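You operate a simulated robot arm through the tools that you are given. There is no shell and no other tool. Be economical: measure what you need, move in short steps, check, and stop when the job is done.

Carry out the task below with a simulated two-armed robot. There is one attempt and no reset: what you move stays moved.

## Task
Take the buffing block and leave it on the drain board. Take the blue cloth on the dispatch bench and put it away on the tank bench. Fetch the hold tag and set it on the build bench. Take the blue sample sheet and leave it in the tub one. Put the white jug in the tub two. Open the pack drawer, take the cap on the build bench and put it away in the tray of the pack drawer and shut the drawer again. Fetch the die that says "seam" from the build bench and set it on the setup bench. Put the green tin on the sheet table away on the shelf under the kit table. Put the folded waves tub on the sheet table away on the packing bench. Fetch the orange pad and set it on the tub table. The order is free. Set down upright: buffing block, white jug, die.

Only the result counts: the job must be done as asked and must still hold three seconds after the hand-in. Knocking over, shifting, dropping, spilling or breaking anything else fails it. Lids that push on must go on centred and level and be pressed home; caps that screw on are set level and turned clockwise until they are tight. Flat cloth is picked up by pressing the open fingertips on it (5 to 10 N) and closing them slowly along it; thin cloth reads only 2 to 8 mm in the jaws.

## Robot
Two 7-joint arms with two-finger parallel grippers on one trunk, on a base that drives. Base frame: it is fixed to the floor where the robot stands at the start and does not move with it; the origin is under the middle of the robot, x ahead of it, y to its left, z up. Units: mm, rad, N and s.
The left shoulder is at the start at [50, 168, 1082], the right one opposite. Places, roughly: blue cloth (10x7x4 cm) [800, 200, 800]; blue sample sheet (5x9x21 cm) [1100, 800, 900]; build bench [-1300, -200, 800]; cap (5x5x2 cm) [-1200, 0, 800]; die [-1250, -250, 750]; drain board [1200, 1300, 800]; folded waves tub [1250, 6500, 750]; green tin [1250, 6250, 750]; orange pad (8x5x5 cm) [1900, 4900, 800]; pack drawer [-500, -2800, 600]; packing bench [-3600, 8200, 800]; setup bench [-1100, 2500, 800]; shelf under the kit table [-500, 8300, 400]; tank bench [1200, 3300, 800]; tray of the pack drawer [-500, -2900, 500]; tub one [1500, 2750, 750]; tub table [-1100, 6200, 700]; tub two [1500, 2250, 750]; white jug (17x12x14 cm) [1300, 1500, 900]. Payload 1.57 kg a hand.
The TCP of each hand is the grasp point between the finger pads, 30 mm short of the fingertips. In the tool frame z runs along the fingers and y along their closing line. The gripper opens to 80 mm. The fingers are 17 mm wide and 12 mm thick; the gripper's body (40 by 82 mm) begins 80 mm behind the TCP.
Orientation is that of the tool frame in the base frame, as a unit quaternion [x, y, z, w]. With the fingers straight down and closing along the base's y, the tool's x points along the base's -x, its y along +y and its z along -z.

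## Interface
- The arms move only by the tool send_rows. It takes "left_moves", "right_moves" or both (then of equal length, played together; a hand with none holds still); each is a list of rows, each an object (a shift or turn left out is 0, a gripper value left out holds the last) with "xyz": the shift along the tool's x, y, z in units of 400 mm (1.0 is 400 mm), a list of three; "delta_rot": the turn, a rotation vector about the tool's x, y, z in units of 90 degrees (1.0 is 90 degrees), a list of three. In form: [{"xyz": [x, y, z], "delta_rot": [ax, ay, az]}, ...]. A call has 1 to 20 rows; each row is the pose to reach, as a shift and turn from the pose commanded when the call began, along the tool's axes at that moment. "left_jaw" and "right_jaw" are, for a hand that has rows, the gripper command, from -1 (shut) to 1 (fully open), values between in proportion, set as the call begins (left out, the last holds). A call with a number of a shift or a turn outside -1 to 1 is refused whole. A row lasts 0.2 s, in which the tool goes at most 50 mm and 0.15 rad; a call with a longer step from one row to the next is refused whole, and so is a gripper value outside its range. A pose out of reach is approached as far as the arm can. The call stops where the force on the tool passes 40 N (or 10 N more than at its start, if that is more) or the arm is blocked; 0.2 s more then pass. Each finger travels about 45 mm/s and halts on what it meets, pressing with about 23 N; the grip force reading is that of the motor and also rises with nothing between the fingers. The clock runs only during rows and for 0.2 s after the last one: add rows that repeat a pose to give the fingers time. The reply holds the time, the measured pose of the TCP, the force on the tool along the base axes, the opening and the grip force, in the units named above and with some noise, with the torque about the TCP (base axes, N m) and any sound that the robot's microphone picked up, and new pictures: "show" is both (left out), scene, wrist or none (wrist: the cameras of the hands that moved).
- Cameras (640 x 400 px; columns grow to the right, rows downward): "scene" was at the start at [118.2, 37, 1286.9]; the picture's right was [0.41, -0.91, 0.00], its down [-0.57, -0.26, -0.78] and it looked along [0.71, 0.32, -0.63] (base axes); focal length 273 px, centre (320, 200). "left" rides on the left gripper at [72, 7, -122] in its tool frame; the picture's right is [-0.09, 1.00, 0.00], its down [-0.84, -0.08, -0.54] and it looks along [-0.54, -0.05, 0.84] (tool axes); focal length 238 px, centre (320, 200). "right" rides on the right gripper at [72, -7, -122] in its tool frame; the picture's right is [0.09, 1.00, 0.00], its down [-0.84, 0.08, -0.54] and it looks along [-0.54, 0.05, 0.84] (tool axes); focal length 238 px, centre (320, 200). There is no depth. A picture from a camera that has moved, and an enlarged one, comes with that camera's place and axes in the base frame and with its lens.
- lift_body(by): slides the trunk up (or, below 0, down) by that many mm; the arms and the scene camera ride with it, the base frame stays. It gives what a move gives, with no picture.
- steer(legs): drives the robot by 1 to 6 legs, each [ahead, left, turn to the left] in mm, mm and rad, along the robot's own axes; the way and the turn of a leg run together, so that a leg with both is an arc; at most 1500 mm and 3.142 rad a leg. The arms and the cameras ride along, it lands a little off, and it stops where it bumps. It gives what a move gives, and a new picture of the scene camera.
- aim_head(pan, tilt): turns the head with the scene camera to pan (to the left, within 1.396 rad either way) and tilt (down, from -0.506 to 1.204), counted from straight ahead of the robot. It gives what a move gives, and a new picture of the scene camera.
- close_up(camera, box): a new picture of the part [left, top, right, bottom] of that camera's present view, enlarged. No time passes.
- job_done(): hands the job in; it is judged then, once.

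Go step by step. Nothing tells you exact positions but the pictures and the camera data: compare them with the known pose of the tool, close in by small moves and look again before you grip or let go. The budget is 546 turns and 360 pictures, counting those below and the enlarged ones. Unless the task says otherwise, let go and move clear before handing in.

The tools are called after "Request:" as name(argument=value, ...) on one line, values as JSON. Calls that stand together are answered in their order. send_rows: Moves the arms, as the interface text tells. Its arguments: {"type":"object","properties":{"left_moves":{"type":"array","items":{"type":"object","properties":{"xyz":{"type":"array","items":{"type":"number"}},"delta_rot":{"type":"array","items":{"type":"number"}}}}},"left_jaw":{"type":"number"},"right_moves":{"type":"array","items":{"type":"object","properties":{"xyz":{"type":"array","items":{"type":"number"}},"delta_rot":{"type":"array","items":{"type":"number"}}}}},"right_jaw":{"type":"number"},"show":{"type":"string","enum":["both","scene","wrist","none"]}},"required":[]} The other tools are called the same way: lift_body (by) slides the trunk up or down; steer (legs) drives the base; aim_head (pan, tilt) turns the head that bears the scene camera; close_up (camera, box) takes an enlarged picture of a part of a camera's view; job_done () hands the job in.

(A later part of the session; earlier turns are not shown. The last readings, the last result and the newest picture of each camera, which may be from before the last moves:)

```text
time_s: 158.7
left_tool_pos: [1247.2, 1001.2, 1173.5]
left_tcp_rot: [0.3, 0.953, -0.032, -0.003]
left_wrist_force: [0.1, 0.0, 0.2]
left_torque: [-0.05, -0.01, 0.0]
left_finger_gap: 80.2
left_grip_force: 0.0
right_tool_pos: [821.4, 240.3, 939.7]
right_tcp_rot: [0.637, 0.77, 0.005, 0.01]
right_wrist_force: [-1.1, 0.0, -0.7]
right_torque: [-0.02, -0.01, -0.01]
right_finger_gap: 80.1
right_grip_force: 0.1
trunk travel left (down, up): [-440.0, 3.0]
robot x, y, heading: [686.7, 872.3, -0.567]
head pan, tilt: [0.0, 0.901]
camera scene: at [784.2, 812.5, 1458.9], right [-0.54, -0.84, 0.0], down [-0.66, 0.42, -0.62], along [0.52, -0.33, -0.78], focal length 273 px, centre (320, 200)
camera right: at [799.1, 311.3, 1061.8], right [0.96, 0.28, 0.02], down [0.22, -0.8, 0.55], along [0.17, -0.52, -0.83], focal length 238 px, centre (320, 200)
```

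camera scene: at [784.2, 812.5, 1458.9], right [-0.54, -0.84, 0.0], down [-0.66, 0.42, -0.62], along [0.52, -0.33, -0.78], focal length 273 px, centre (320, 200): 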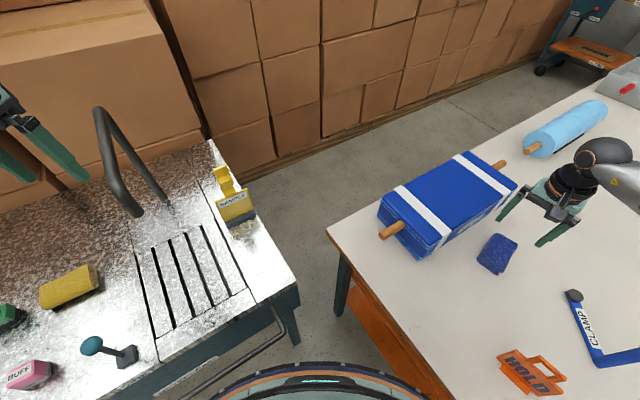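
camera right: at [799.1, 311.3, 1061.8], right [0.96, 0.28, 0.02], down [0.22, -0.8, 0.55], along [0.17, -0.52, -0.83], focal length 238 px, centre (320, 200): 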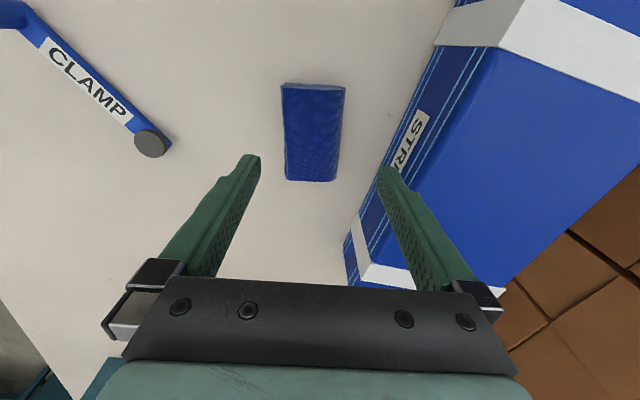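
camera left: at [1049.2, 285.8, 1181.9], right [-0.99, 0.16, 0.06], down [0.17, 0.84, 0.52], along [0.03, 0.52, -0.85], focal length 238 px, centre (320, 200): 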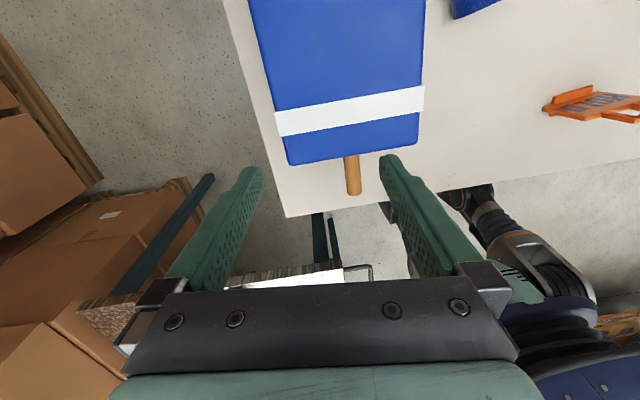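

It's well aligned. I'll descend around the cloth with the tips just above the bench and close.

Request:
send_rows(right_moves=[{"xyz": [0, -0.008, 0.1]}, {"xyz": [0, -0.008, 0.2]}, {"xyz": [0, -0.008, 0.27]}, {"xyz": [0, -0.008, 0.3]}, {"xyz": [0, -0.008, 0.3]}], show="wrist")

Request:
send_rows(right_moves=[{"xyz": [0, 0, 0]}, {"xyz": [0, 0, 0]}, {"xyz": [0, 0, 0]}, {"xyz": [0, 0, 0]}, {"xyz": [0, 0, 0]}, {"xyz": [0, 0, 0]}], right_jaw=-1, show="wrist")

```text
time_s: 159.9
left_tool_pos: [1248.0, 1000.5, 1174.3]
left_tcp_rot: [0.301, 0.953, -0.033, -0.004]
left_wrist_force: [-0.3, 0.2, 0.4]
left_torque: [0.02, 0.05, -0.02]
left_finger_gap: 80.2
left_grip_force: 0.1
right_tool_pos: [821.7, 239.7, 821.1]
right_tcp_rot: [0.636, 0.771, 0.005, 0.01]
right_wrist_force: [0.8, -0.1, -0.4]
right_torque: [0.0, 0.01, -0.02]
right_finger_gap: 79.9
right_grip_force: 0.1
trunk travel left (down, up): [-440.0, 3.0]
robot x, y, heading: [685.5, 873.0, -0.565]
head pan, tilt: [0.0, 0.901]
camera right: at [797.6, 309.8, 942.9], right [0.96, 0.28, 0.02], down [0.22, -0.8, 0.55], along [0.17, -0.52, -0.83], focal length 238 px, centre (320, 200)
```

right: 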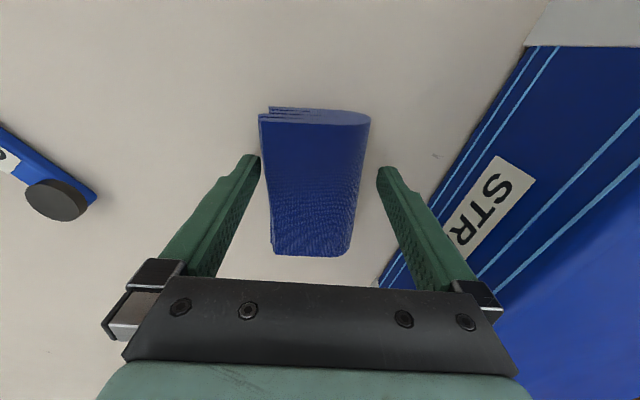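

```text
time_s: 161.3
left_tool_pos: [1248.4, 999.9, 1174.1]
left_tcp_rot: [0.3, 0.953, -0.033, -0.004]
left_wrist_force: [0.6, -0.2, -0.1]
left_torque: [0.02, -0.01, 0.0]
left_finger_gap: 79.8
left_grip_force: 0.1
right_tool_pos: [820.4, 239.0, 821.4]
right_tcp_rot: [0.636, 0.772, 0.005, 0.009]
right_wrist_force: [-0.8, 0.1, 0.7]
right_torque: [0.01, 0.0, -0.02]
right_finger_gap: 64.5
right_grip_force: 23.1
trunk travel left (down, up): [-440.0, 3.0]
robot x, y, heading: [686.9, 869.9, -0.565]
head pan, tilt: [0.0, 0.901]
camera right: at [797.8, 309.7, 943.2], right [0.96, 0.28, 0.02], down [0.22, -0.8, 0.55], along [0.17, -0.52, -0.83], focal length 238 px, centre (320, 200)
```

right: 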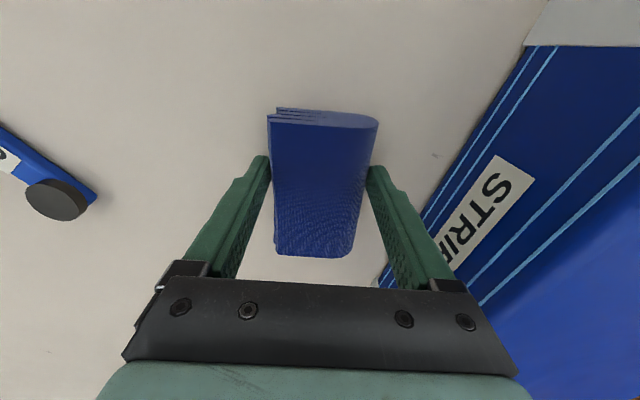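

The cloth is held at 64.5 mm. I'll lift it, tuck the left hand back and leave in reverse.

Request:
send_rows(right_moves=[{"xyz": [0, 0, -0.05]}, {"xyz": [0, 0, -0.15]}, {"xyz": [0, 0, -0.25]}, {"xyz": [0, 0, -0.35]}, {"xyz": [0, 0, -0.45]}, {"xyz": [0.1, 0, -0.5]}, {"xyz": [0.2, 0, -0.55]}, {"xyz": [0.3, 0, -0.55]}], left_moves=[{"xyz": [0.0, 0, -0.03]}, {"xyz": [0.04, 0, -0.05]}, {"xyz": [0.08, 0, -0.05]}, {"xyz": [0.12, 0, -0.05]}, {"xyz": [0.16, 0, -0.05]}, {"xyz": [0.2, 0, -0.05]}, {"xyz": [0.25, 0, -0.05]}, {"xyz": [0.3, 0, -0.05]}], show="scene")

```text
time_s: 163.1
left_tool_pos: [1157.1, 1063.6, 1190.1]
left_tcp_rot: [0.301, 0.953, -0.036, -0.005]
left_wrist_force: [0.6, 0.0, -0.7]
left_torque: [-0.02, -0.03, -0.03]
left_finger_gap: 80.0
left_grip_force: 0.1
left hand out of reach, approached as far as the arm can: row 8
right_tool_pos: [792.0, 360.3, 1040.4]
right_tcp_rot: [0.637, 0.771, 0.005, 0.01]
right_wrist_force: [0.6, 0.0, -1.0]
right_torque: [0.0, 0.0, 0.01]
right_finger_gap: 64.4
right_grip_force: 23.2
trunk travel left (down, up): [-440.0, 3.0]
robot x, y, heading: [685.9, 875.3, -0.565]
head pan, tilt: [0.0, 0.901]
camera scene: at [783.4, 812.5, 1459.0], right [-0.54, -0.84, 0.0], down [-0.66, 0.42, -0.62], along [0.53, -0.33, -0.78], focal length 273 px, centre (320, 200)
```

scene: 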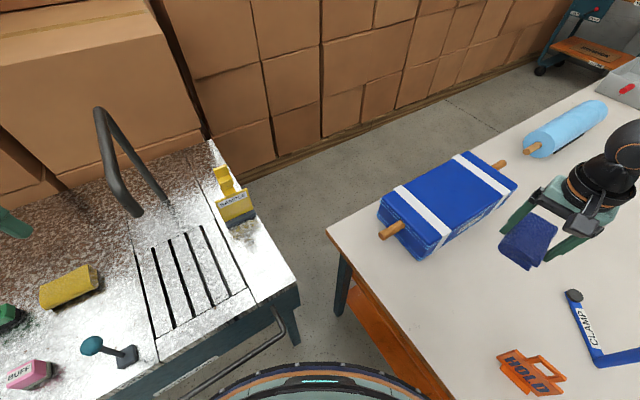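

Now I'll carry the cloth to the tank bench.

Request:
steer(legs=[[-260, 0, 0], [0, 0, 0.566], [0, 1200, 0], [0, 1100, 0], [150, 0, 0]])

```text
time_s: 178.4
left_tool_pos: [870.2, 3734.0, 1191.0]
left_tcp_rot: [0.011, 0.999, -0.037, 0.006]
left_wrist_force: [1.0, 0.1, -0.7]
left_torque: [-0.02, 0.04, 0.05]
left_finger_gap: 79.9
left_grip_force: 0.2
right_tool_pos: [958.2, 2944.9, 1038.1]
right_tcp_rot: [0.386, 0.923, 0.007, 0.007]
right_wrist_force: [0.6, -0.5, -0.9]
right_torque: [0.02, 0.02, -0.01]
right_finger_gap: 63.9
right_grip_force: 22.9
trunk travel left (down, up): [-440.0, 3.0]
robot x, y, heading: [584.6, 3312.8, 0.026]
head pan, tilt: [0.0, 0.901]
camera scene: at [699.9, 3317.7, 1458.8], right [0.02, -1.0, 0.0], down [-0.78, -0.02, -0.62], along [0.62, 0.01, -0.78], focal length 273 px, centre (320, 200)
```

scene: 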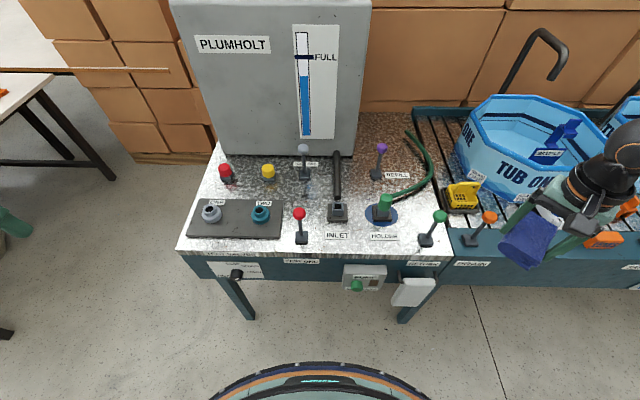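

Request:
close_up(camera="scene", box=[170, 100, 470, 290])

```text
2.11 times, centred on (320, 195) of scene
camera zoom: at [699.9, 3317.7, 1458.8], right [0.02, -1.0, 0.0], down [-0.78, -0.02, -0.62], along [0.62, 0.01, -0.78], focal length 575 px, centre (320, 210)
```

zoom: 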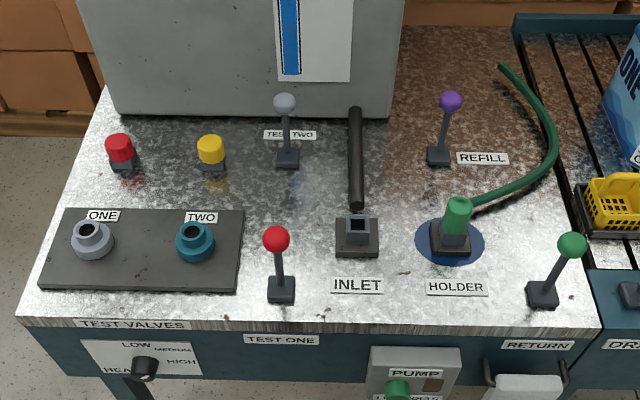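

There's a free patch on the tank bench at about (1225,3373), between the mat and the inlet. I'll position the robot for the right hand.

Request:
steer(legs=[[0, 180, -0.026], [115, 0, 0]])

```text
time_s: 180.8
left_tool_pos: [994.5, 3906.7, 1190.5]
left_tcp_rot: [0.025, 0.999, -0.036, 0.005]
left_wrist_force: [-0.7, -0.6, -0.1]
left_torque: [0.0, 0.01, 0.02]
left_finger_gap: 80.0
left_grip_force: 0.1
right_tool_pos: [1058.7, 3115.8, 1040.0]
right_tcp_rot: [0.398, 0.917, 0.008, 0.007]
right_wrist_force: [0.2, 0.8, -0.9]
right_torque: [0.02, 0.02, -0.01]
right_finger_gap: 64.1
right_grip_force: 23.4
trunk travel left (down, up): [-440.0, 3.0]
robot x, y, heading: [695.4, 3494.3, 0.001]
head pan, tilt: [0.0, 0.901]
camera scene: at [811.4, 3495.6, 1458.8], right [0.0, -1.0, 0.0], down [-0.78, 0.0, -0.62], along [0.62, 0.0, -0.78], focal length 273 px, centre (320, 200)
```

scene: 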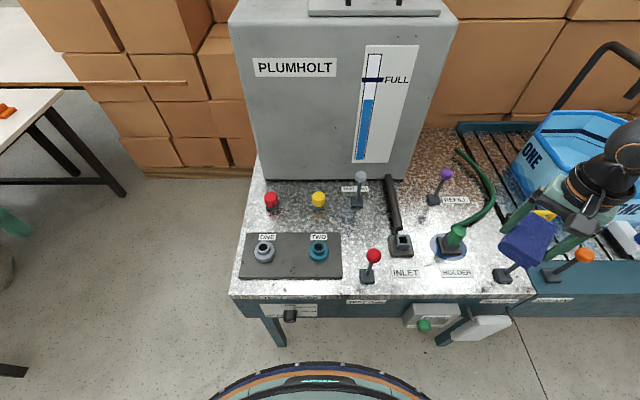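

Request:
send_rows(right_moves=[{"xyz": [0.023, 0.091, 0], "delta_rot": [0, 0, -0.065]}, {"xyz": [0.046, 0.183, 0], "delta_rot": [0, 0, -0.13]}, {"xyz": [0.069, 0.274, 0], "delta_rot": [0, 0, -0.195]}, {"xyz": [0.092, 0.366, 0], "delta_rot": [0, 0, -0.26]}, {"xyz": [0.115, 0.457, 0], "delta_rot": [0, 0, -0.325]}, {"xyz": [0.138, 0.548, 0], "delta_rot": [0, 0, -0.39]}, {"xyz": [0.161, 0.64, 0], "delta_rot": [0, 0, -0.455]}, {"xyz": [0.185, 0.731, 0.05], "delta_rot": [0, 0, -0.521]}, {"xyz": [0.185, 0.731, 0.1], "delta_rot": [0, 0, -0.521]}, {"xyz": [0.185, 0.731, 0.15], "delta_rot": [0, 0, -0.521]}])

```text
time_s: 183.0
left_tool_pos: [992.5, 3907.9, 1191.8]
left_tcp_rot: [0.024, 0.999, -0.037, 0.005]
left_wrist_force: [-0.2, 0.3, -0.4]
left_torque: [0.03, 0.01, 0.0]
left_finger_gap: 80.0
left_grip_force: 0.0
right_tool_pos: [1223.7, 3370.5, 983.9]
right_tcp_rot: [-0.001, 1.0, 0.004, 0.01]
right_wrist_force: [-0.6, 0.0, -0.6]
right_torque: [-0.01, 0.04, -0.02]
right_finger_gap: 64.2
right_grip_force: 22.8
trunk travel left (down, up): [-440.0, 3.0]
robot x, y, heading: [693.9, 3495.2, -0.004]
head pan, tilt: [0.0, 0.901]
camera scene: at [810.5, 3496.0, 1458.9], right [0.0, -1.0, 0.0], down [-0.78, 0.0, -0.62], along [0.62, 0.0, -0.78], focal length 273 px, centre (320, 200)
camera right: at [1149.1, 3363.9, 1104.9], right [-0.09, 1.0, 0.01], down [0.83, 0.07, 0.56], along [0.56, 0.06, -0.83], focal length 238 px, centre (320, 200)
```

scene: 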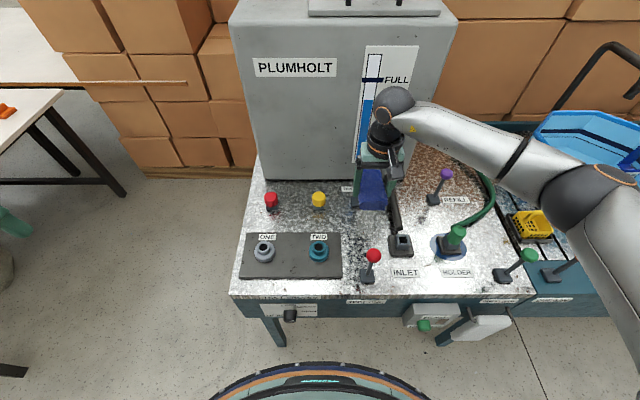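
right: 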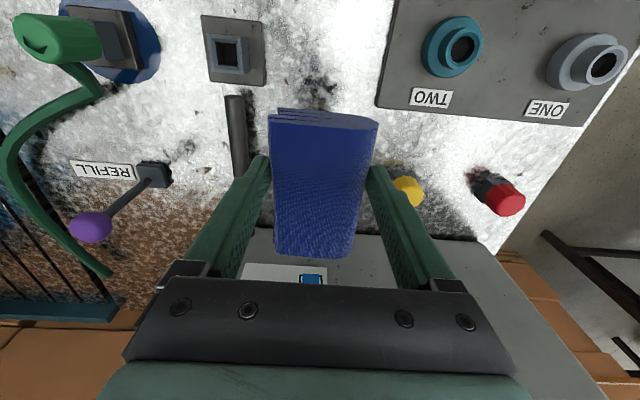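

Clear around. I'll lower until the cloth touches.

Request:
send_rows(right_moves=[{"xyz": [0, 0, 0.1]}, {"xyz": [0, 0, 0.2]}, {"xyz": [0, 0, 0.28]}, {"xyz": [0, 0, 0.32]}, {"xyz": [0, 0, 0.335]}, {"xyz": [0, 0, 0.35]}, {"xyz": [0, 0, 0.36]}, {"xyz": [0, 0, 0.36]}])

```text
time_s: 184.8
left_tool_pos: [992.5, 3907.6, 1190.7]
left_tcp_rot: [0.025, 0.999, -0.037, 0.006]
left_wrist_force: [-0.1, 0.0, -0.5]
left_torque: [0.0, 0.02, 0.01]
left_finger_gap: 79.8
left_grip_force: 0.0
right_tool_pos: [1226.5, 3372.5, 841.7]
right_tcp_rot: [0.0, 1.0, 0.004, 0.011]
right_wrist_force: [-0.7, -1.7, 9.7]
right_torque: [-0.37, 0.35, 0.05]
right_finger_gap: 64.0
right_grip_force: 23.0
trunk travel left (down, up): [-440.0, 3.0]
robot x, y, heading: [692.0, 3495.4, -0.002]
head pan, tilt: [0.0, 0.901]
camera scene: at [809.3, 3495.8, 1459.2], right [0.0, -1.0, 0.0], down [-0.78, 0.0, -0.62], along [0.62, 0.0, -0.78], focal length 273 px, centre (320, 200)
camera right: at [1151.5, 3365.4, 962.6], right [-0.09, 1.0, 0.01], down [0.82, 0.07, 0.56], along [0.56, 0.06, -0.83], focal length 238 px, centre (320, 200)
```

scene: 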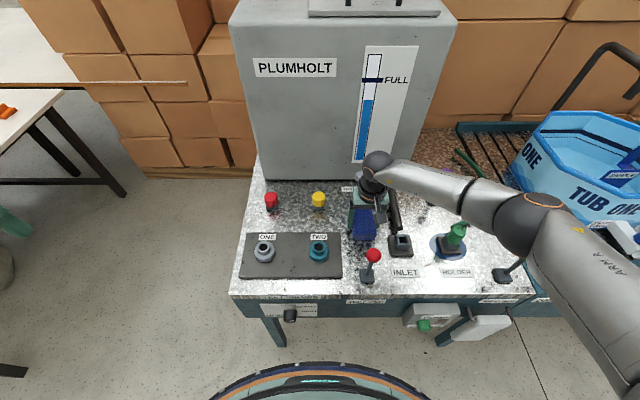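
right: 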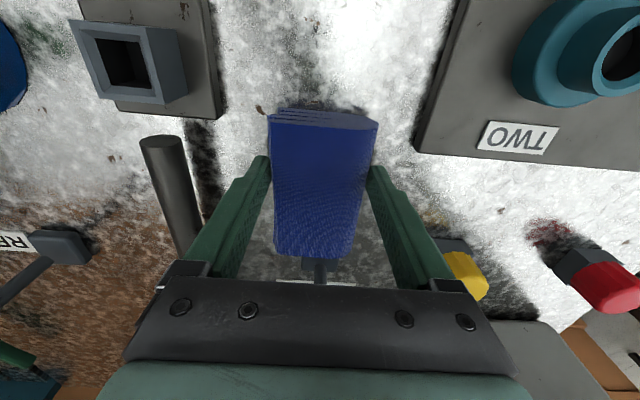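

It's touching. I'll release and rise.

Request:
send_rows(right_moves=[{"xyz": [0, 0, 0.002]}, {"xyz": [0, 0, 0.002]}, {"xyz": [0, 0, 0.002]}, {"xyz": [0, 0, 0.002]}, {"xyz": [0, 0, -0.03]}, {"xyz": [0, 0, -0.1]}, {"xyz": [0, 0, -0.2]}, {"xyz": [0, 0, -0.3]}, {"xyz": [0, 0, -0.4]}, {"xyz": [0.05, 0, -0.5]}, {"xyz": [0.15, 0, -0.55]}, {"xyz": [0.25, 0, -0.58]}, {"xyz": [0.35, 0, -0.58]}, {"xyz": [0.45, 0, -0.58]}], right_jaw=0.9, show="scene")

```text
time_s: 187.8
left_tool_pos: [993.4, 3906.6, 1191.2]
left_tcp_rot: [0.025, 0.999, -0.036, 0.006]
left_wrist_force: [-0.2, -0.2, 0.0]
left_torque: [0.07, 0.0, 0.0]
left_finger_gap: 79.8
left_grip_force: 0.1
right_tool_pos: [1039.3, 3369.7, 1068.0]
right_tcp_rot: [0.0, 1.0, 0.003, 0.01]
right_wrist_force: [-0.2, 0.3, -0.3]
right_torque: [0.01, 0.01, 0.03]
right_finger_gap: 76.0
right_grip_force: 0.0
trunk travel left (down, up): [-440.0, 3.0]
robot x, y, heading: [695.4, 3496.0, -0.005]
head pan, tilt: [0.0, 0.901]
camera scene: at [809.8, 3495.6, 1459.0], right [0.0, -1.0, 0.0], down [-0.78, 0.0, -0.62], along [0.62, 0.0, -0.78], focal length 273 px, centre (320, 200)
```

scene: 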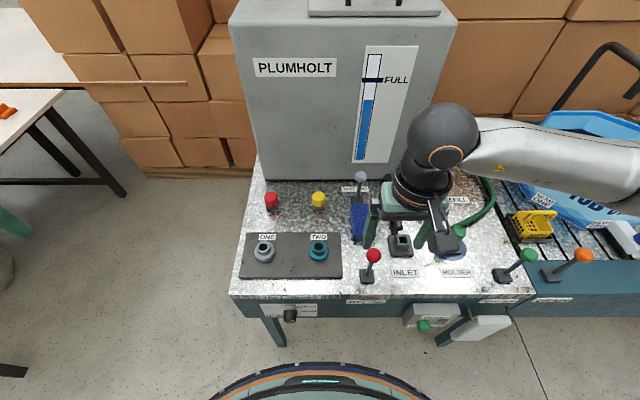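

Request:
close_up(camera="scene", box=[300, 160, 440, 290])

```text
3.08 times, centred on (370, 225) of scene
camera zoom: at [809.8, 3495.6, 1459.0], right [0.0, -1.0, 0.0], down [-0.78, 0.0, -0.62], along [0.62, 0.0, -0.78], focal length 840 px, centre (166, 123)
```

zoom: 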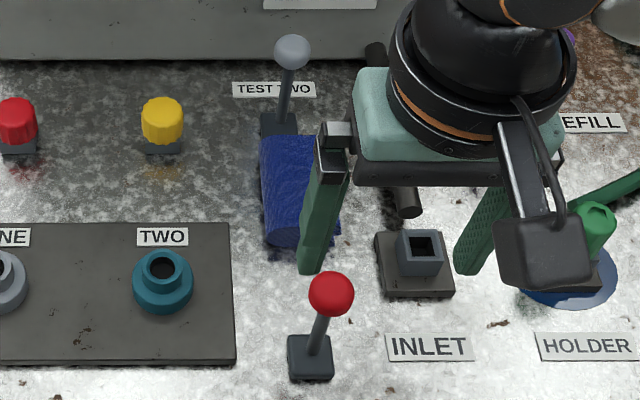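

The cloth lies flat on the tank bench. Now back to the dispatch bench for the hold tag.

Request:
steer(legs=[[-150, 0, 0], [0, -1200, 0], [0, -1200, 0], [0, 0, -1.567], [170, 130, 0]])

Request:
lift_body(by=-100)

Request:
aim_head(pan=0.0, tilt=0.8)

Request:
close_up(camera="scene", box=[250, 180, 430, 320])

```text
time_s: 205.6
left_tool_pos: [1068.6, 620.3, 1190.6]
left_tcp_rot: [0.725, 0.688, -0.029, -0.023]
left_wrist_force: [-0.1, 0.4, -0.5]
left_torque: [0.03, 0.01, -0.05]
left_finger_gap: 79.8
left_grip_force: 0.1
right_tool_pos: [530.6, 573.6, 1067.3]
right_tcp_rot: [0.708, 0.706, -0.004, 0.009]
right_wrist_force: [0.2, 1.0, 0.7]
right_torque: [0.01, 0.02, -0.01]
right_finger_gap: 76.1
right_grip_force: 0.1
trunk travel left (down, up): [-440.0, 3.0]
robot x, y, heading: [654.5, 918.0, -1.575]
head pan, tilt: [0.0, 0.901]
camera scene: at [655.1, 805.9, 1458.8], right [-1.0, 0.0, 0.0], down [0.0, 0.78, -0.62], along [0.0, -0.62, -0.78], focal length 273 px, centre (320, 200)
```

scene: 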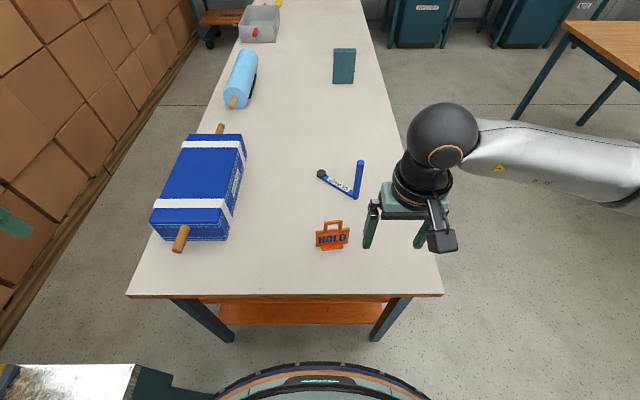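

```text
time_s: 206.9
left_tool_pos: [1067.3, 621.3, 1090.7]
left_tcp_rot: [0.724, 0.689, -0.03, -0.021]
left_wrist_force: [0.0, 0.0, 0.0]
left_torque: [0.0, 0.0, 0.03]
left_finger_gap: 79.8
left_grip_force: 0.1
right_tool_pos: [530.1, 573.6, 967.3]
right_tcp_rot: [0.708, 0.707, -0.004, 0.01]
right_wrist_force: [-0.5, 0.6, 0.7]
right_torque: [0.0, -0.01, 0.02]
right_finger_gap: 75.8
right_grip_force: 0.1
trunk travel left (down, up): [-340.0, 103.0]
robot x, y, heading: [654.2, 917.8, -1.575]
head pan, tilt: [0.0, 0.901]
```

```text
time_s: 207.6
left_tool_pos: [1067.7, 622.2, 1089.1]
left_tcp_rot: [0.725, 0.688, -0.03, -0.021]
left_wrist_force: [-0.3, 0.7, -0.4]
left_torque: [0.01, -0.01, -0.01]
left_finger_gap: 79.8
left_grip_force: 0.1
right_tool_pos: [530.9, 574.3, 968.1]
right_tcp_rot: [0.707, 0.707, -0.005, 0.01]
right_wrist_force: [-1.0, 0.7, 0.5]
right_torque: [0.0, -0.02, -0.02]
right_finger_gap: 76.1
right_grip_force: 0.0
trunk travel left (down, up): [-340.0, 103.0]
robot x, y, heading: [655.9, 923.9, -1.577]
head pan, tilt: [0.0, 0.799]
camera scene: at [654.6, 801.4, 1366.8], right [-1.0, 0.0, 0.0], down [0.0, 0.72, -0.7], along [0.0, -0.7, -0.72], focal length 273 px, centre (320, 200)
```

scene: 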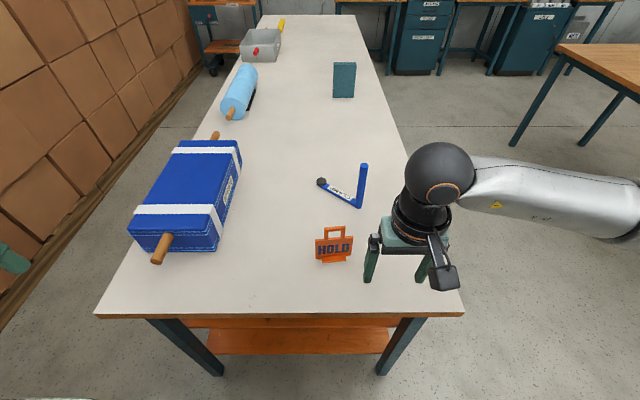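

```text
2.86 times, centred on (340, 250) of scene
camera zoom: at [654.6, 801.4, 1366.8], right [-1.0, 0.0, 0.0], down [0.0, 0.72, -0.7], along [0.0, -0.7, -0.72], focal length 780 px, centre (263, 57)
```

zoom: 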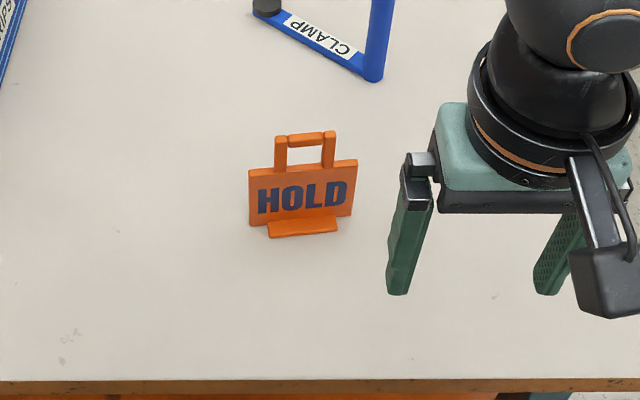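

The hold tag stands at about (620,433), its plate thin in y with the top of the handle at z≈900. I'll bring the right hand over it, turned to close across the plate.

Request:
send_rows(right_moves=[{"xyz": [-0.03, 0.02, -0.05], "delta_rot": [0, 0, 0.085]}, {"xyz": [-0.06, 0.04, -0.08], "delta_rot": [0, 0, 0.17]}, {"xyz": [-0.1, 0.06, -0.1], "delta_rot": [0, 0, 0.255]}, {"xyz": [-0.14, 0.08, -0.1], "delta_rot": [0, 0, 0.34]}, {"xyz": [-0.18, 0.1, -0.1], "delta_rot": [0, 0, 0.425]}, {"xyz": [-0.21, 0.12, -0.1], "delta_rot": [0, 0, 0.51]}, {"xyz": [-0.24, 0.15, -0.1], "delta_rot": [0, 0, 0.595]}, {"xyz": [-0.28, 0.18, -0.1], "delta_rot": [0, 0, 0.68]}, {"xyz": [-0.32, 0.2, -0.1], "delta_rot": [0, 0, 0.765]}, {"xyz": [-0.34, 0.21, -0.08], "delta_rot": [0, 0, 0.85]}, {"xyz": [-0.3525, 0.2225, -0.05], "delta_rot": [0, 0, 0.933]}, {"xyz": [-0.3525, 0.2225, -0.05], "delta_rot": [0, 0, 0.933]}], right_jaw=0.25)

```text
time_s: 210.2
left_tool_pos: [1068.4, 620.7, 1090.3]
left_tcp_rot: [0.724, 0.688, -0.031, -0.021]
left_wrist_force: [-0.4, 0.1, 0.1]
left_torque: [0.01, -0.02, 0.0]
left_finger_gap: 80.1
left_grip_force: 0.2
right_tool_pos: [617.1, 432.2, 990.7]
right_tcp_rot: [0.999, 0.05, 0.003, 0.01]
right_wrist_force: [-0.2, 0.7, 0.3]
right_torque: [-0.02, 0.01, 0.02]
right_finger_gap: 50.2
right_grip_force: 0.0
trunk travel left (down, up): [-340.0, 103.0]
robot x, y, heading: [652.9, 920.3, -1.581]
head pan, tilt: [0.0, 0.799]
camera scene: at [654.6, 801.4, 1366.8], right [-1.0, 0.0, 0.0], down [0.0, 0.72, -0.7], along [0.0, -0.7, -0.72], focal length 273 px, centre (320, 200)
camera right: at [688.0, 450.7, 1114.0], right [0.19, -0.98, 0.02], down [-0.83, -0.15, 0.54], along [-0.53, -0.12, -0.84], focal length 238 px, centre (320, 200)
```

scene: 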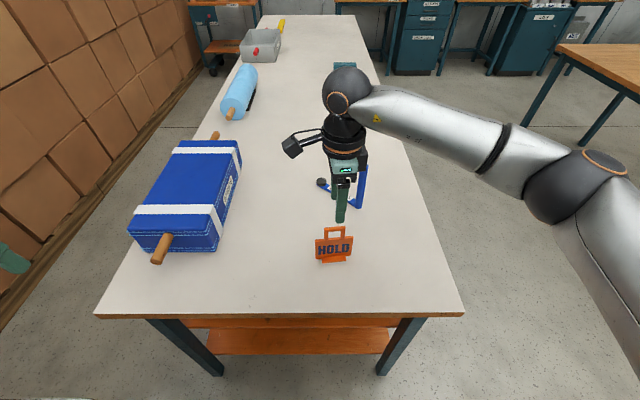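
right: 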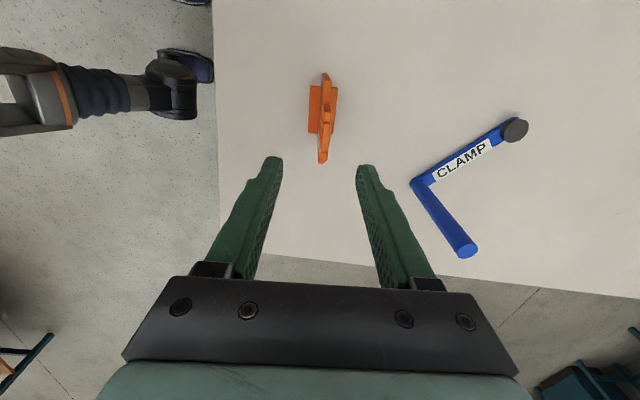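

I'll go down over the plate and close.

Request:
send_rows(right_moves=[{"xyz": [0.0245, 0.0075, 0.08], "delta_rot": [0, 0, -0.03]}, {"xyz": [0.0245, 0.0075, 0.18], "delta_rot": [0, 0, -0.03]}, {"xyz": [0.0245, 0.0075, 0.26], "delta_rot": [0, 0, -0.03]}, {"xyz": [0.0245, 0.0075, 0.315], "delta_rot": [0, 0, -0.03]}, {"xyz": [0.0245, 0.0075, 0.315], "delta_rot": [0, 0, -0.03]}], show="wrist")

Request:
send_rows(right_moves=[{"xyz": [0, 0, 0]}, {"xyz": [0, 0, 0]}, {"xyz": [0, 0, 0]}, {"xyz": [0, 0, 0]}, {"xyz": [0, 0, 0]}], right_jaw=-1, show="both")

```text
time_s: 211.4
left_tool_pos: [1068.1, 621.5, 1089.6]
left_tcp_rot: [0.725, 0.688, -0.03, -0.021]
left_wrist_force: [0.0, -0.4, 0.3]
left_torque: [0.05, 0.02, 0.01]
left_finger_gap: 80.0
left_grip_force: 0.2
right_tool_pos: [630.7, 430.2, 865.1]
right_tcp_rot: [0.997, 0.075, 0.004, 0.009]
right_wrist_force: [0.2, 0.4, -0.9]
right_torque: [-0.01, 0.02, -0.03]
right_finger_gap: 50.1
right_grip_force: 0.1
trunk travel left (down, up): [-340.0, 103.0]
robot x, y, heading: [652.0, 920.6, -1.572]
head pan, tilt: [0.0, 0.799]
camera right: at [699.2, 449.9, 988.3], right [0.24, -0.97, 0.02], down [-0.82, -0.19, 0.54], along [-0.52, -0.15, -0.84], focal length 238 px, centre (320, 200)
```

right: 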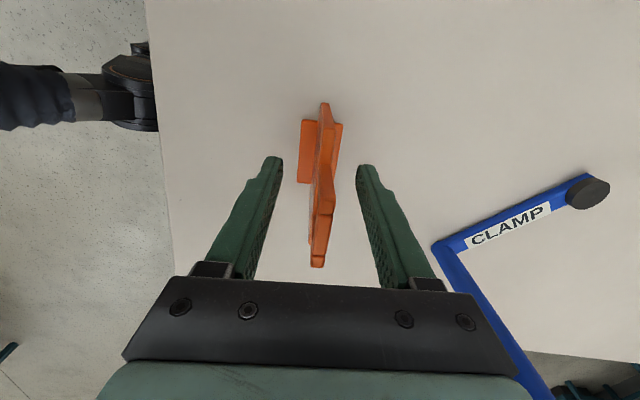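

```text
time_s: 212.6
left_tool_pos: [1067.4, 621.1, 1089.6]
left_tcp_rot: [0.725, 0.688, -0.03, -0.022]
left_wrist_force: [0.4, -0.2, 0.3]
left_torque: [-0.01, 0.01, -0.04]
left_finger_gap: 79.8
left_grip_force: 0.0
right_tool_pos: [629.6, 429.1, 866.1]
right_tcp_rot: [0.997, 0.074, 0.004, 0.011]
right_wrist_force: [-0.1, 0.0, 0.1]
right_torque: [0.02, 0.0, -0.02]
right_finger_gap: 7.7
right_grip_force: 23.1
trunk travel left (down, up): [-340.0, 103.0]
robot x, y, heading: [653.5, 920.2, -1.581]
head pan, tilt: [0.0, 0.799]
camera scene: at [654.6, 801.4, 1366.8], right [-1.0, 0.0, 0.0], down [0.0, 0.72, -0.7], along [0.0, -0.7, -0.72], focal length 273 px, centre (320, 200)
camera right: at [699.1, 449.7, 988.7], right [0.24, -0.97, 0.02], down [-0.82, -0.19, 0.54], along [-0.52, -0.15, -0.84], focal length 238 px, centre (320, 200)
```

scene: 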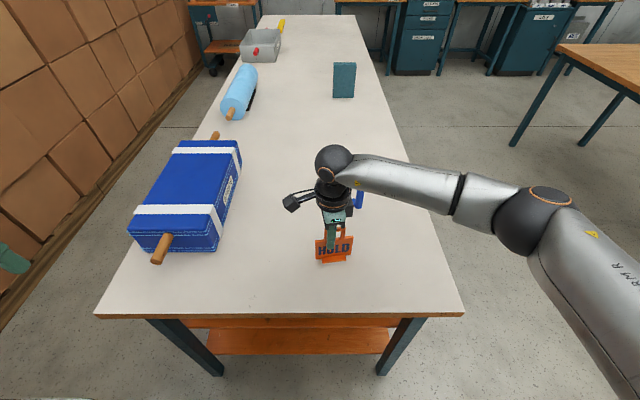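
right: 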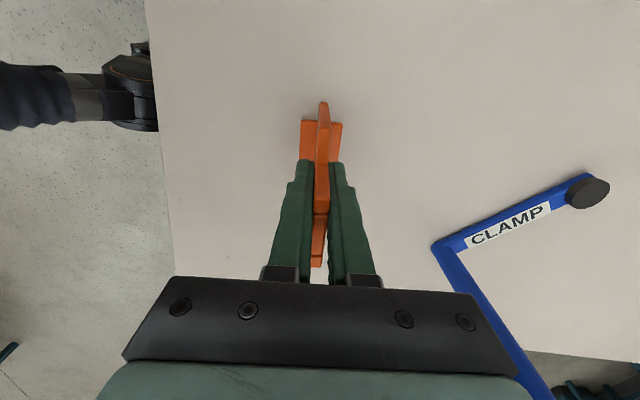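

The tag is gripped at 7.7 mm. I'll lift it, draw it back and drive towards the build bench.

Request:
send_rows(right_moves=[{"xyz": [0, 0, -0.1]}, {"xyz": [0, 0, -0.2]}, {"xyz": [0, 0, -0.3]}, {"xyz": [0, -0.1, -0.35]}, {"xyz": [0, -0.2, -0.38]}, {"xyz": [0, -0.3, -0.38]}, {"xyz": [0, -0.4, -0.38]}], show="none")

Request:
steer(legs=[[0, -1150, 0], [0, 0, -1.565], [0, 350, 0]])

```text
time_s: 214.2
left_tool_pos: [1067.9, 622.3, 1089.8]
left_tcp_rot: [0.725, 0.688, -0.029, -0.021]
left_wrist_force: [0.3, -0.1, -0.4]
left_torque: [-0.02, 0.01, 0.02]
left_finger_gap: 80.0
left_grip_force: 0.1
right_tool_pos: [604.2, 590.9, 1014.1]
right_tcp_rot: [0.997, 0.075, 0.003, 0.011]
right_wrist_force: [0.9, -0.5, -0.4]
right_torque: [-0.02, -0.04, 0.04]
right_finger_gap: 7.8
right_grip_force: 22.8
trunk travel left (down, up): [-340.0, 103.0]
robot x, y, heading: [654.9, 924.4, -1.583]
head pan, tilt: [0.0, 0.799]
```

```text
time_s: 225.7
left_tool_pos: [-783.7, 165.2, 1090.3]
left_tcp_rot: [0.999, -0.024, -0.007, -0.037]
left_wrist_force: [1.0, 0.1, 0.5]
left_torque: [0.05, 0.0, 0.04]
left_finger_gap: 79.8
left_grip_force: 0.1
right_tool_pos: [-815.5, 628.5, 1013.3]
right_tcp_rot: [0.759, -0.651, -0.005, 0.009]
right_wrist_force: [0.2, -0.4, 0.1]
right_torque: [-0.01, 0.01, 0.0]
right_finger_gap: 7.4
right_grip_force: 22.6
trunk travel left (down, up): [-340.0, 103.0]
robot x, y, heading: [-491.3, 579.6, 3.139]
head pan, tilt: [0.0, 0.799]
camera scene: at [-607.1, 581.0, 1366.8], right [0.0, 1.0, 0.0], down [0.72, 0.0, -0.7], along [-0.7, 0.0, -0.72], focal length 273 px, centre (320, 200)
```

scene: 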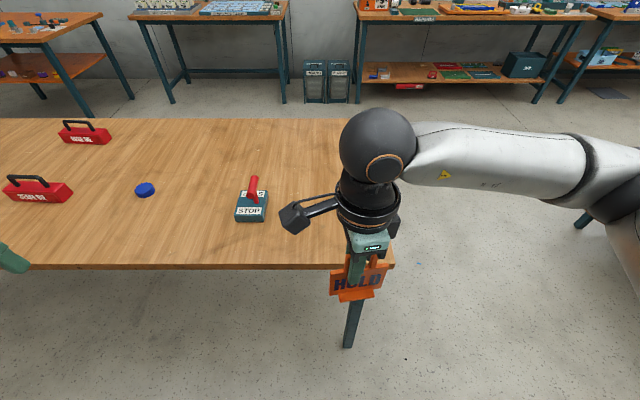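

The build bench runs from x≈-949 to -1645, up to y≈756, with the cap at (-1211,48) and red dies further on. I'll set the tag down in the free area near (-1140,600).

Request:
steer(legs=[[130, 0, 0]])

Request:
send_rows(right_moves=[{"xyz": [0, 0.1, 0]}, {"xyz": [0, 0.2, 0]}, {"xyz": [0, 0.3, 0]}, {"xyz": [0, 0.4, 0]}, {"xyz": [0.02, 0.49, 0.0]}, {"xyz": [0.03, 0.49, 0.1]}, {"xyz": [0.03, 0.49, 0.2]}])

```text
time_s: 226.9
left_tool_pos: [-913.0, 165.3, 1090.2]
left_tcp_rot: [0.999, -0.023, -0.005, -0.037]
left_wrist_force: [-1.1, 0.0, 0.2]
left_torque: [0.0, 0.0, 0.02]
left_finger_gap: 79.8
left_grip_force: 0.2
right_tool_pos: [-945.9, 630.0, 1013.3]
right_tcp_rot: [0.76, -0.65, -0.004, 0.01]
right_wrist_force: [-0.7, 0.6, -0.4]
right_torque: [-0.02, -0.02, 0.01]
right_finger_gap: 7.6
right_grip_force: 22.7
trunk travel left (down, up): [-340.0, 103.0]
robot x, y, heading: [-618.7, 578.5, -3.144]
head pan, tilt: [0.0, 0.799]
camera scene: at [-737.2, 581.5, 1366.7], right [0.0, 1.0, 0.0], down [0.72, 0.0, -0.7], along [-0.7, 0.0, -0.72], focal length 273 px, centre (320, 200)
```

scene: 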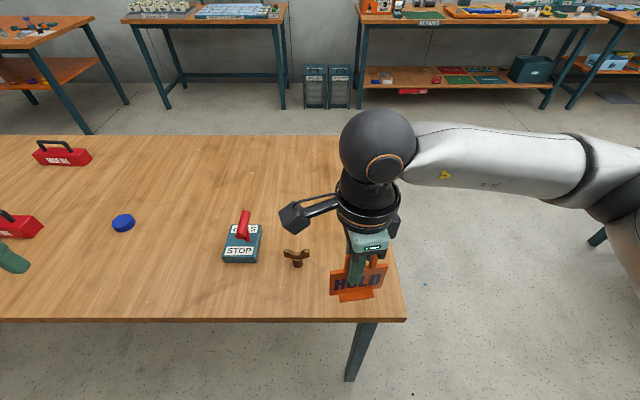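

```text
time_s: 228.6
left_tool_pos: [-911.9, 166.5, 1090.1]
left_tcp_rot: [0.999, -0.024, -0.007, -0.036]
left_wrist_force: [-0.6, -0.6, 0.1]
left_torque: [-0.02, -0.01, -0.02]
left_finger_gap: 79.9
left_grip_force: 0.0
right_tool_pos: [-1140.2, 586.9, 938.6]
right_tcp_rot: [0.76, -0.65, -0.006, 0.009]
right_wrist_force: [1.3, -0.7, -0.5]
right_torque: [-0.02, 0.04, 0.01]
right_finger_gap: 7.5
right_grip_force: 23.0
trunk travel left (down, up): [-340.0, 103.0]
robot x, y, heading: [-616.5, 579.3, -3.141]
head pan, tilt: [0.0, 0.799]
camera scene: at [-736.6, 581.4, 1366.8], right [0.0, 1.0, 0.0], down [0.72, 0.0, -0.7], along [-0.7, 0.0, -0.72], focal length 273 px, centre (320, 200)
camera right: at [-1120.1, 519.1, 1061.1], right [-0.97, -0.25, 0.02], down [-0.2, 0.82, 0.54], along [-0.15, 0.52, -0.84], focal length 238 px, centre (320, 200)
```

scene: 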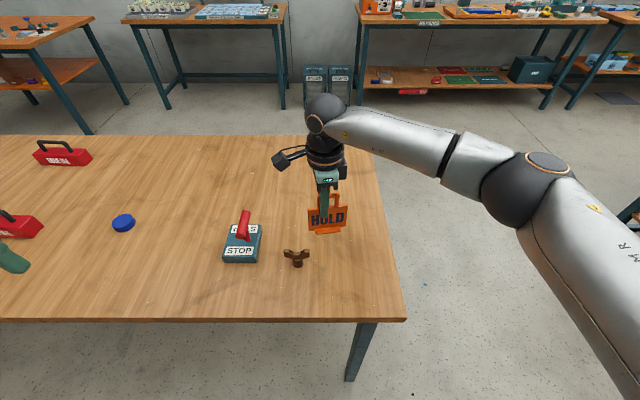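
right: 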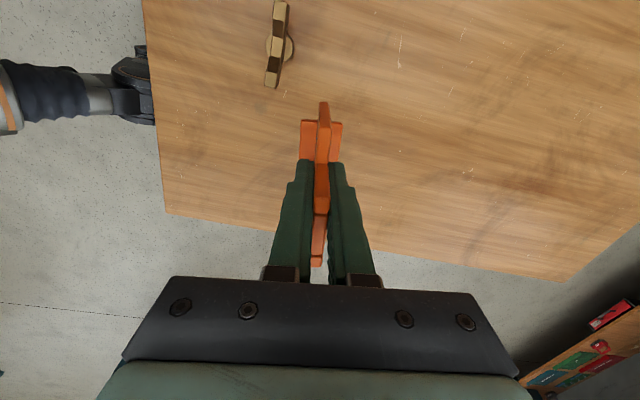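

A wing nut is close by, so I'll shift the tag further right and away, then lower it to contact.

Request:
send_rows(right_moves=[{"xyz": [-0.06, 0.03, 0]}, {"xyz": [-0.118, 0.0575, 0]}, {"xyz": [-0.118, 0.0575, 0.08]}, {"xyz": [-0.118, 0.0575, 0.12]}, {"xyz": [-0.118, 0.0575, 0.135]}, {"xyz": [-0.118, 0.0575, 0.15]}, {"xyz": [-0.118, 0.0575, 0.16]}, {"xyz": [-0.118, 0.0575, 0.17]}, {"xyz": [-0.118, 0.0575, 0.18]}, {"xyz": [-0.118, 0.0575, 0.19]}, {"xyz": [-0.118, 0.0575, 0.2]}, {"xyz": [-0.118, 0.0575, 0.21]}], show="scene")

```text
time_s: 231.2
left_tool_pos: [-909.6, 165.4, 1091.8]
left_tcp_rot: [0.999, -0.024, -0.007, -0.036]
left_wrist_force: [-0.2, 0.3, -0.6]
left_torque: [-0.01, 0.02, -0.01]
left_finger_gap: 79.9
left_grip_force: 0.1
right_tool_pos: [-1170.8, 626.7, 859.3]
right_tcp_rot: [0.76, -0.65, -0.006, 0.013]
right_wrist_force: [2.8, 0.1, 29.2]
right_torque: [0.07, -0.69, 0.04]
right_finger_gap: 7.8
right_grip_force: 23.3
trunk travel left (down, up): [-340.0, 103.0]
robot x, y, heading: [-617.2, 579.5, -3.145]
head pan, tilt: [0.0, 0.799]
camera scene: at [-733.2, 581.3, 1367.5], right [0.0, 1.0, 0.0], down [0.71, 0.0, -0.7], along [-0.7, 0.0, -0.71], focal length 273 px, centre (320, 200)
```

scene: 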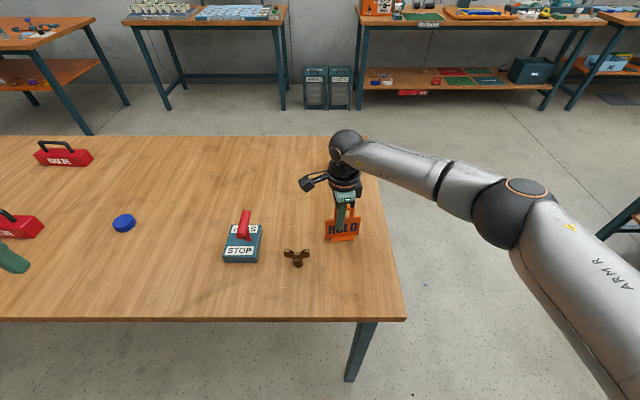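

Request:
send_rows(right_moves=[{"xyz": [0, 0, -0.012]}, {"xyz": [0, 0, -0.012]}, {"xyz": [0, 0, -0.012]}, {"xyz": [0, 0, -0.03]}, {"xyz": [0, 0, -0.12]}, {"xyz": [0, 0, -0.24]}, {"xyz": [0, 0, -0.36]}, {"xyz": [0, 0, -0.45]}], right_jaw=0.0, show="both")

```text
time_s: 232.9
left_tool_pos: [-911.7, 165.9, 1089.2]
left_tcp_rot: [0.999, -0.024, -0.006, -0.036]
left_wrist_force: [0.9, 0.6, -0.3]
left_torque: [0.01, 0.01, 0.02]
left_finger_gap: 80.0
left_grip_force: 0.0
right_tool_pos: [-1167.3, 629.0, 1033.5]
right_tcp_rot: [0.76, -0.65, -0.006, 0.009]
right_wrist_force: [0.3, 0.9, -0.3]
right_torque: [-0.02, -0.02, 0.01]
right_finger_gap: 40.0
right_grip_force: 0.0
trunk travel left (down, up): [-340.0, 103.0]
robot x, y, heading: [-617.0, 579.6, -3.138]
head pan, tilt: [0.0, 0.799]
camera scene: at [-736.1, 581.4, 1366.8], right [0.0, 1.0, 0.0], down [0.72, 0.0, -0.7], along [-0.7, 0.0, -0.72], focal length 273 px, centre (320, 200)
camera right: at [-1147.6, 561.0, 1156.2], right [-0.97, -0.25, 0.02], down [-0.2, 0.82, 0.54], along [-0.15, 0.52, -0.84], focal length 238 px, centre (320, 200)
```

scene: 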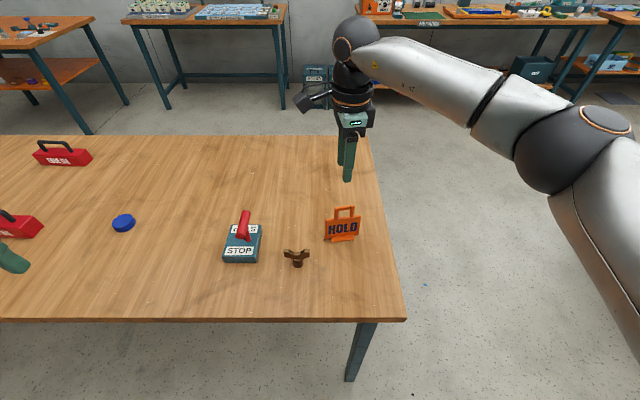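
right: 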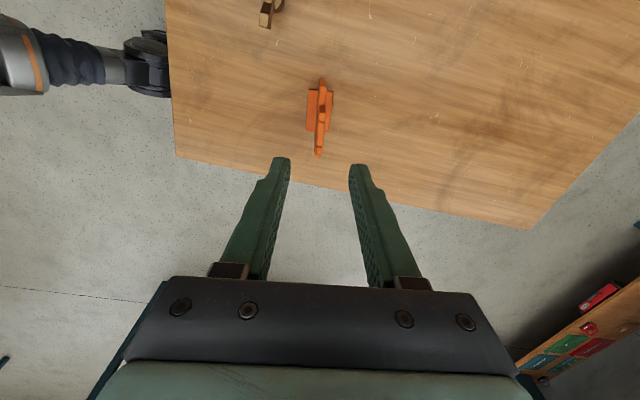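

The tag stands on the build bench. I'll reset the right hand's yaw and drive along the bench to see the cap and the dies.

Request:
send_rows(right_moves=[{"xyz": [0, -0.06, 0], "delta_rot": [0, 0, -0.09]}, {"xyz": [0, -0.12, 0], "delta_rot": [0, 0, -0.18]}, {"xyz": [0, -0.18, 0], "delta_rot": [0, 0, -0.27]}, {"xyz": [0, -0.24, 0], "delta_rot": [0, 0, -0.36]}, {"xyz": [0, -0.3, 0], "delta_rot": [0, 0, -0.45]}, {"xyz": [0, -0.36, 0], "delta_rot": [0, 0, -0.54]}, {"xyz": [0, -0.42, 0], "delta_rot": [0, 0, -0.63]}, {"xyz": [0, -0.48, 0], "delta_rot": [0, 0, -0.72]}, {"xyz": [0, -0.5, 0], "delta_rot": [0, 0, -0.81]}, {"xyz": [0, -0.5, 0], "delta_rot": [0, 0, -0.9]}], right_jaw=1, show="none")

Request:
steer(legs=[[0, 640, 0]])

Request:
close_up(camera="scene", box=[120, 100, 480, 325])

```text
time_s: 235.2
left_tool_pos: [-912.6, 165.5, 1091.6]
left_tcp_rot: [0.999, -0.023, -0.006, -0.036]
left_wrist_force: [0.1, -0.2, 0.1]
left_torque: [0.0, -0.01, -0.02]
left_finger_gap: 79.8
left_grip_force: 0.0
right_tool_pos: [-969.0, 660.8, 1030.0]
right_tcp_rot: [1.0, 0.0, -0.01, 0.003]
right_wrist_force: [0.4, -1.1, 0.3]
right_torque: [0.0, 0.01, 0.0]
right_finger_gap: 79.9
right_grip_force: 0.0
trunk travel left (down, up): [-340.0, 103.0]
robot x, y, heading: [-617.8, 580.7, -3.146]
head pan, tilt: [0.0, 0.799]
```

```text
time_s: 238.7
left_tool_pos: [-912.2, -474.9, 1090.4]
left_tcp_rot: [0.999, -0.024, -0.006, -0.036]
left_wrist_force: [0.4, -0.1, 0.6]
left_torque: [0.01, 0.01, -0.01]
left_finger_gap: 80.0
left_grip_force: 0.1
right_tool_pos: [-970.3, 20.8, 1030.3]
right_tcp_rot: [1.0, -0.001, -0.011, 0.004]
right_wrist_force: [-1.1, 0.2, -0.3]
right_torque: [0.0, 0.01, 0.01]
right_finger_gap: 79.8
right_grip_force: 0.1
trunk travel left (down, up): [-340.0, 103.0]
robot x, y, heading: [-616.3, -57.9, -3.141]
head pan, tilt: [0.0, 0.799]
camera scene: at [-736.3, -58.2, 1366.8], right [0.0, 1.0, 0.0], down [0.72, 0.0, -0.7], along [-0.7, 0.0, -0.72], focal length 273 px, centre (320, 200)
```

scene: 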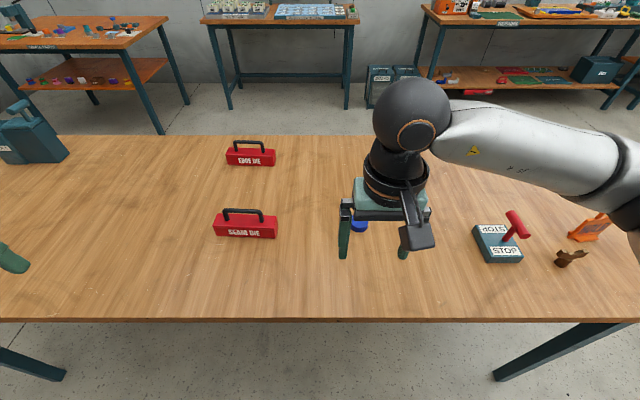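

```text
1.78 times, centred on (300, 212) of scene
camera zoom: at [-736.3, -58.2, 1366.8], right [0.0, 1.0, 0.0], down [0.72, 0.0, -0.7], along [-0.7, 0.0, -0.72], focal length 486 px, centre (356, 178)
```

zoom: 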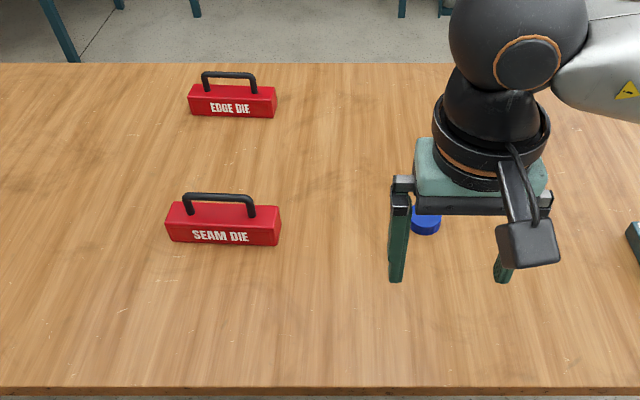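

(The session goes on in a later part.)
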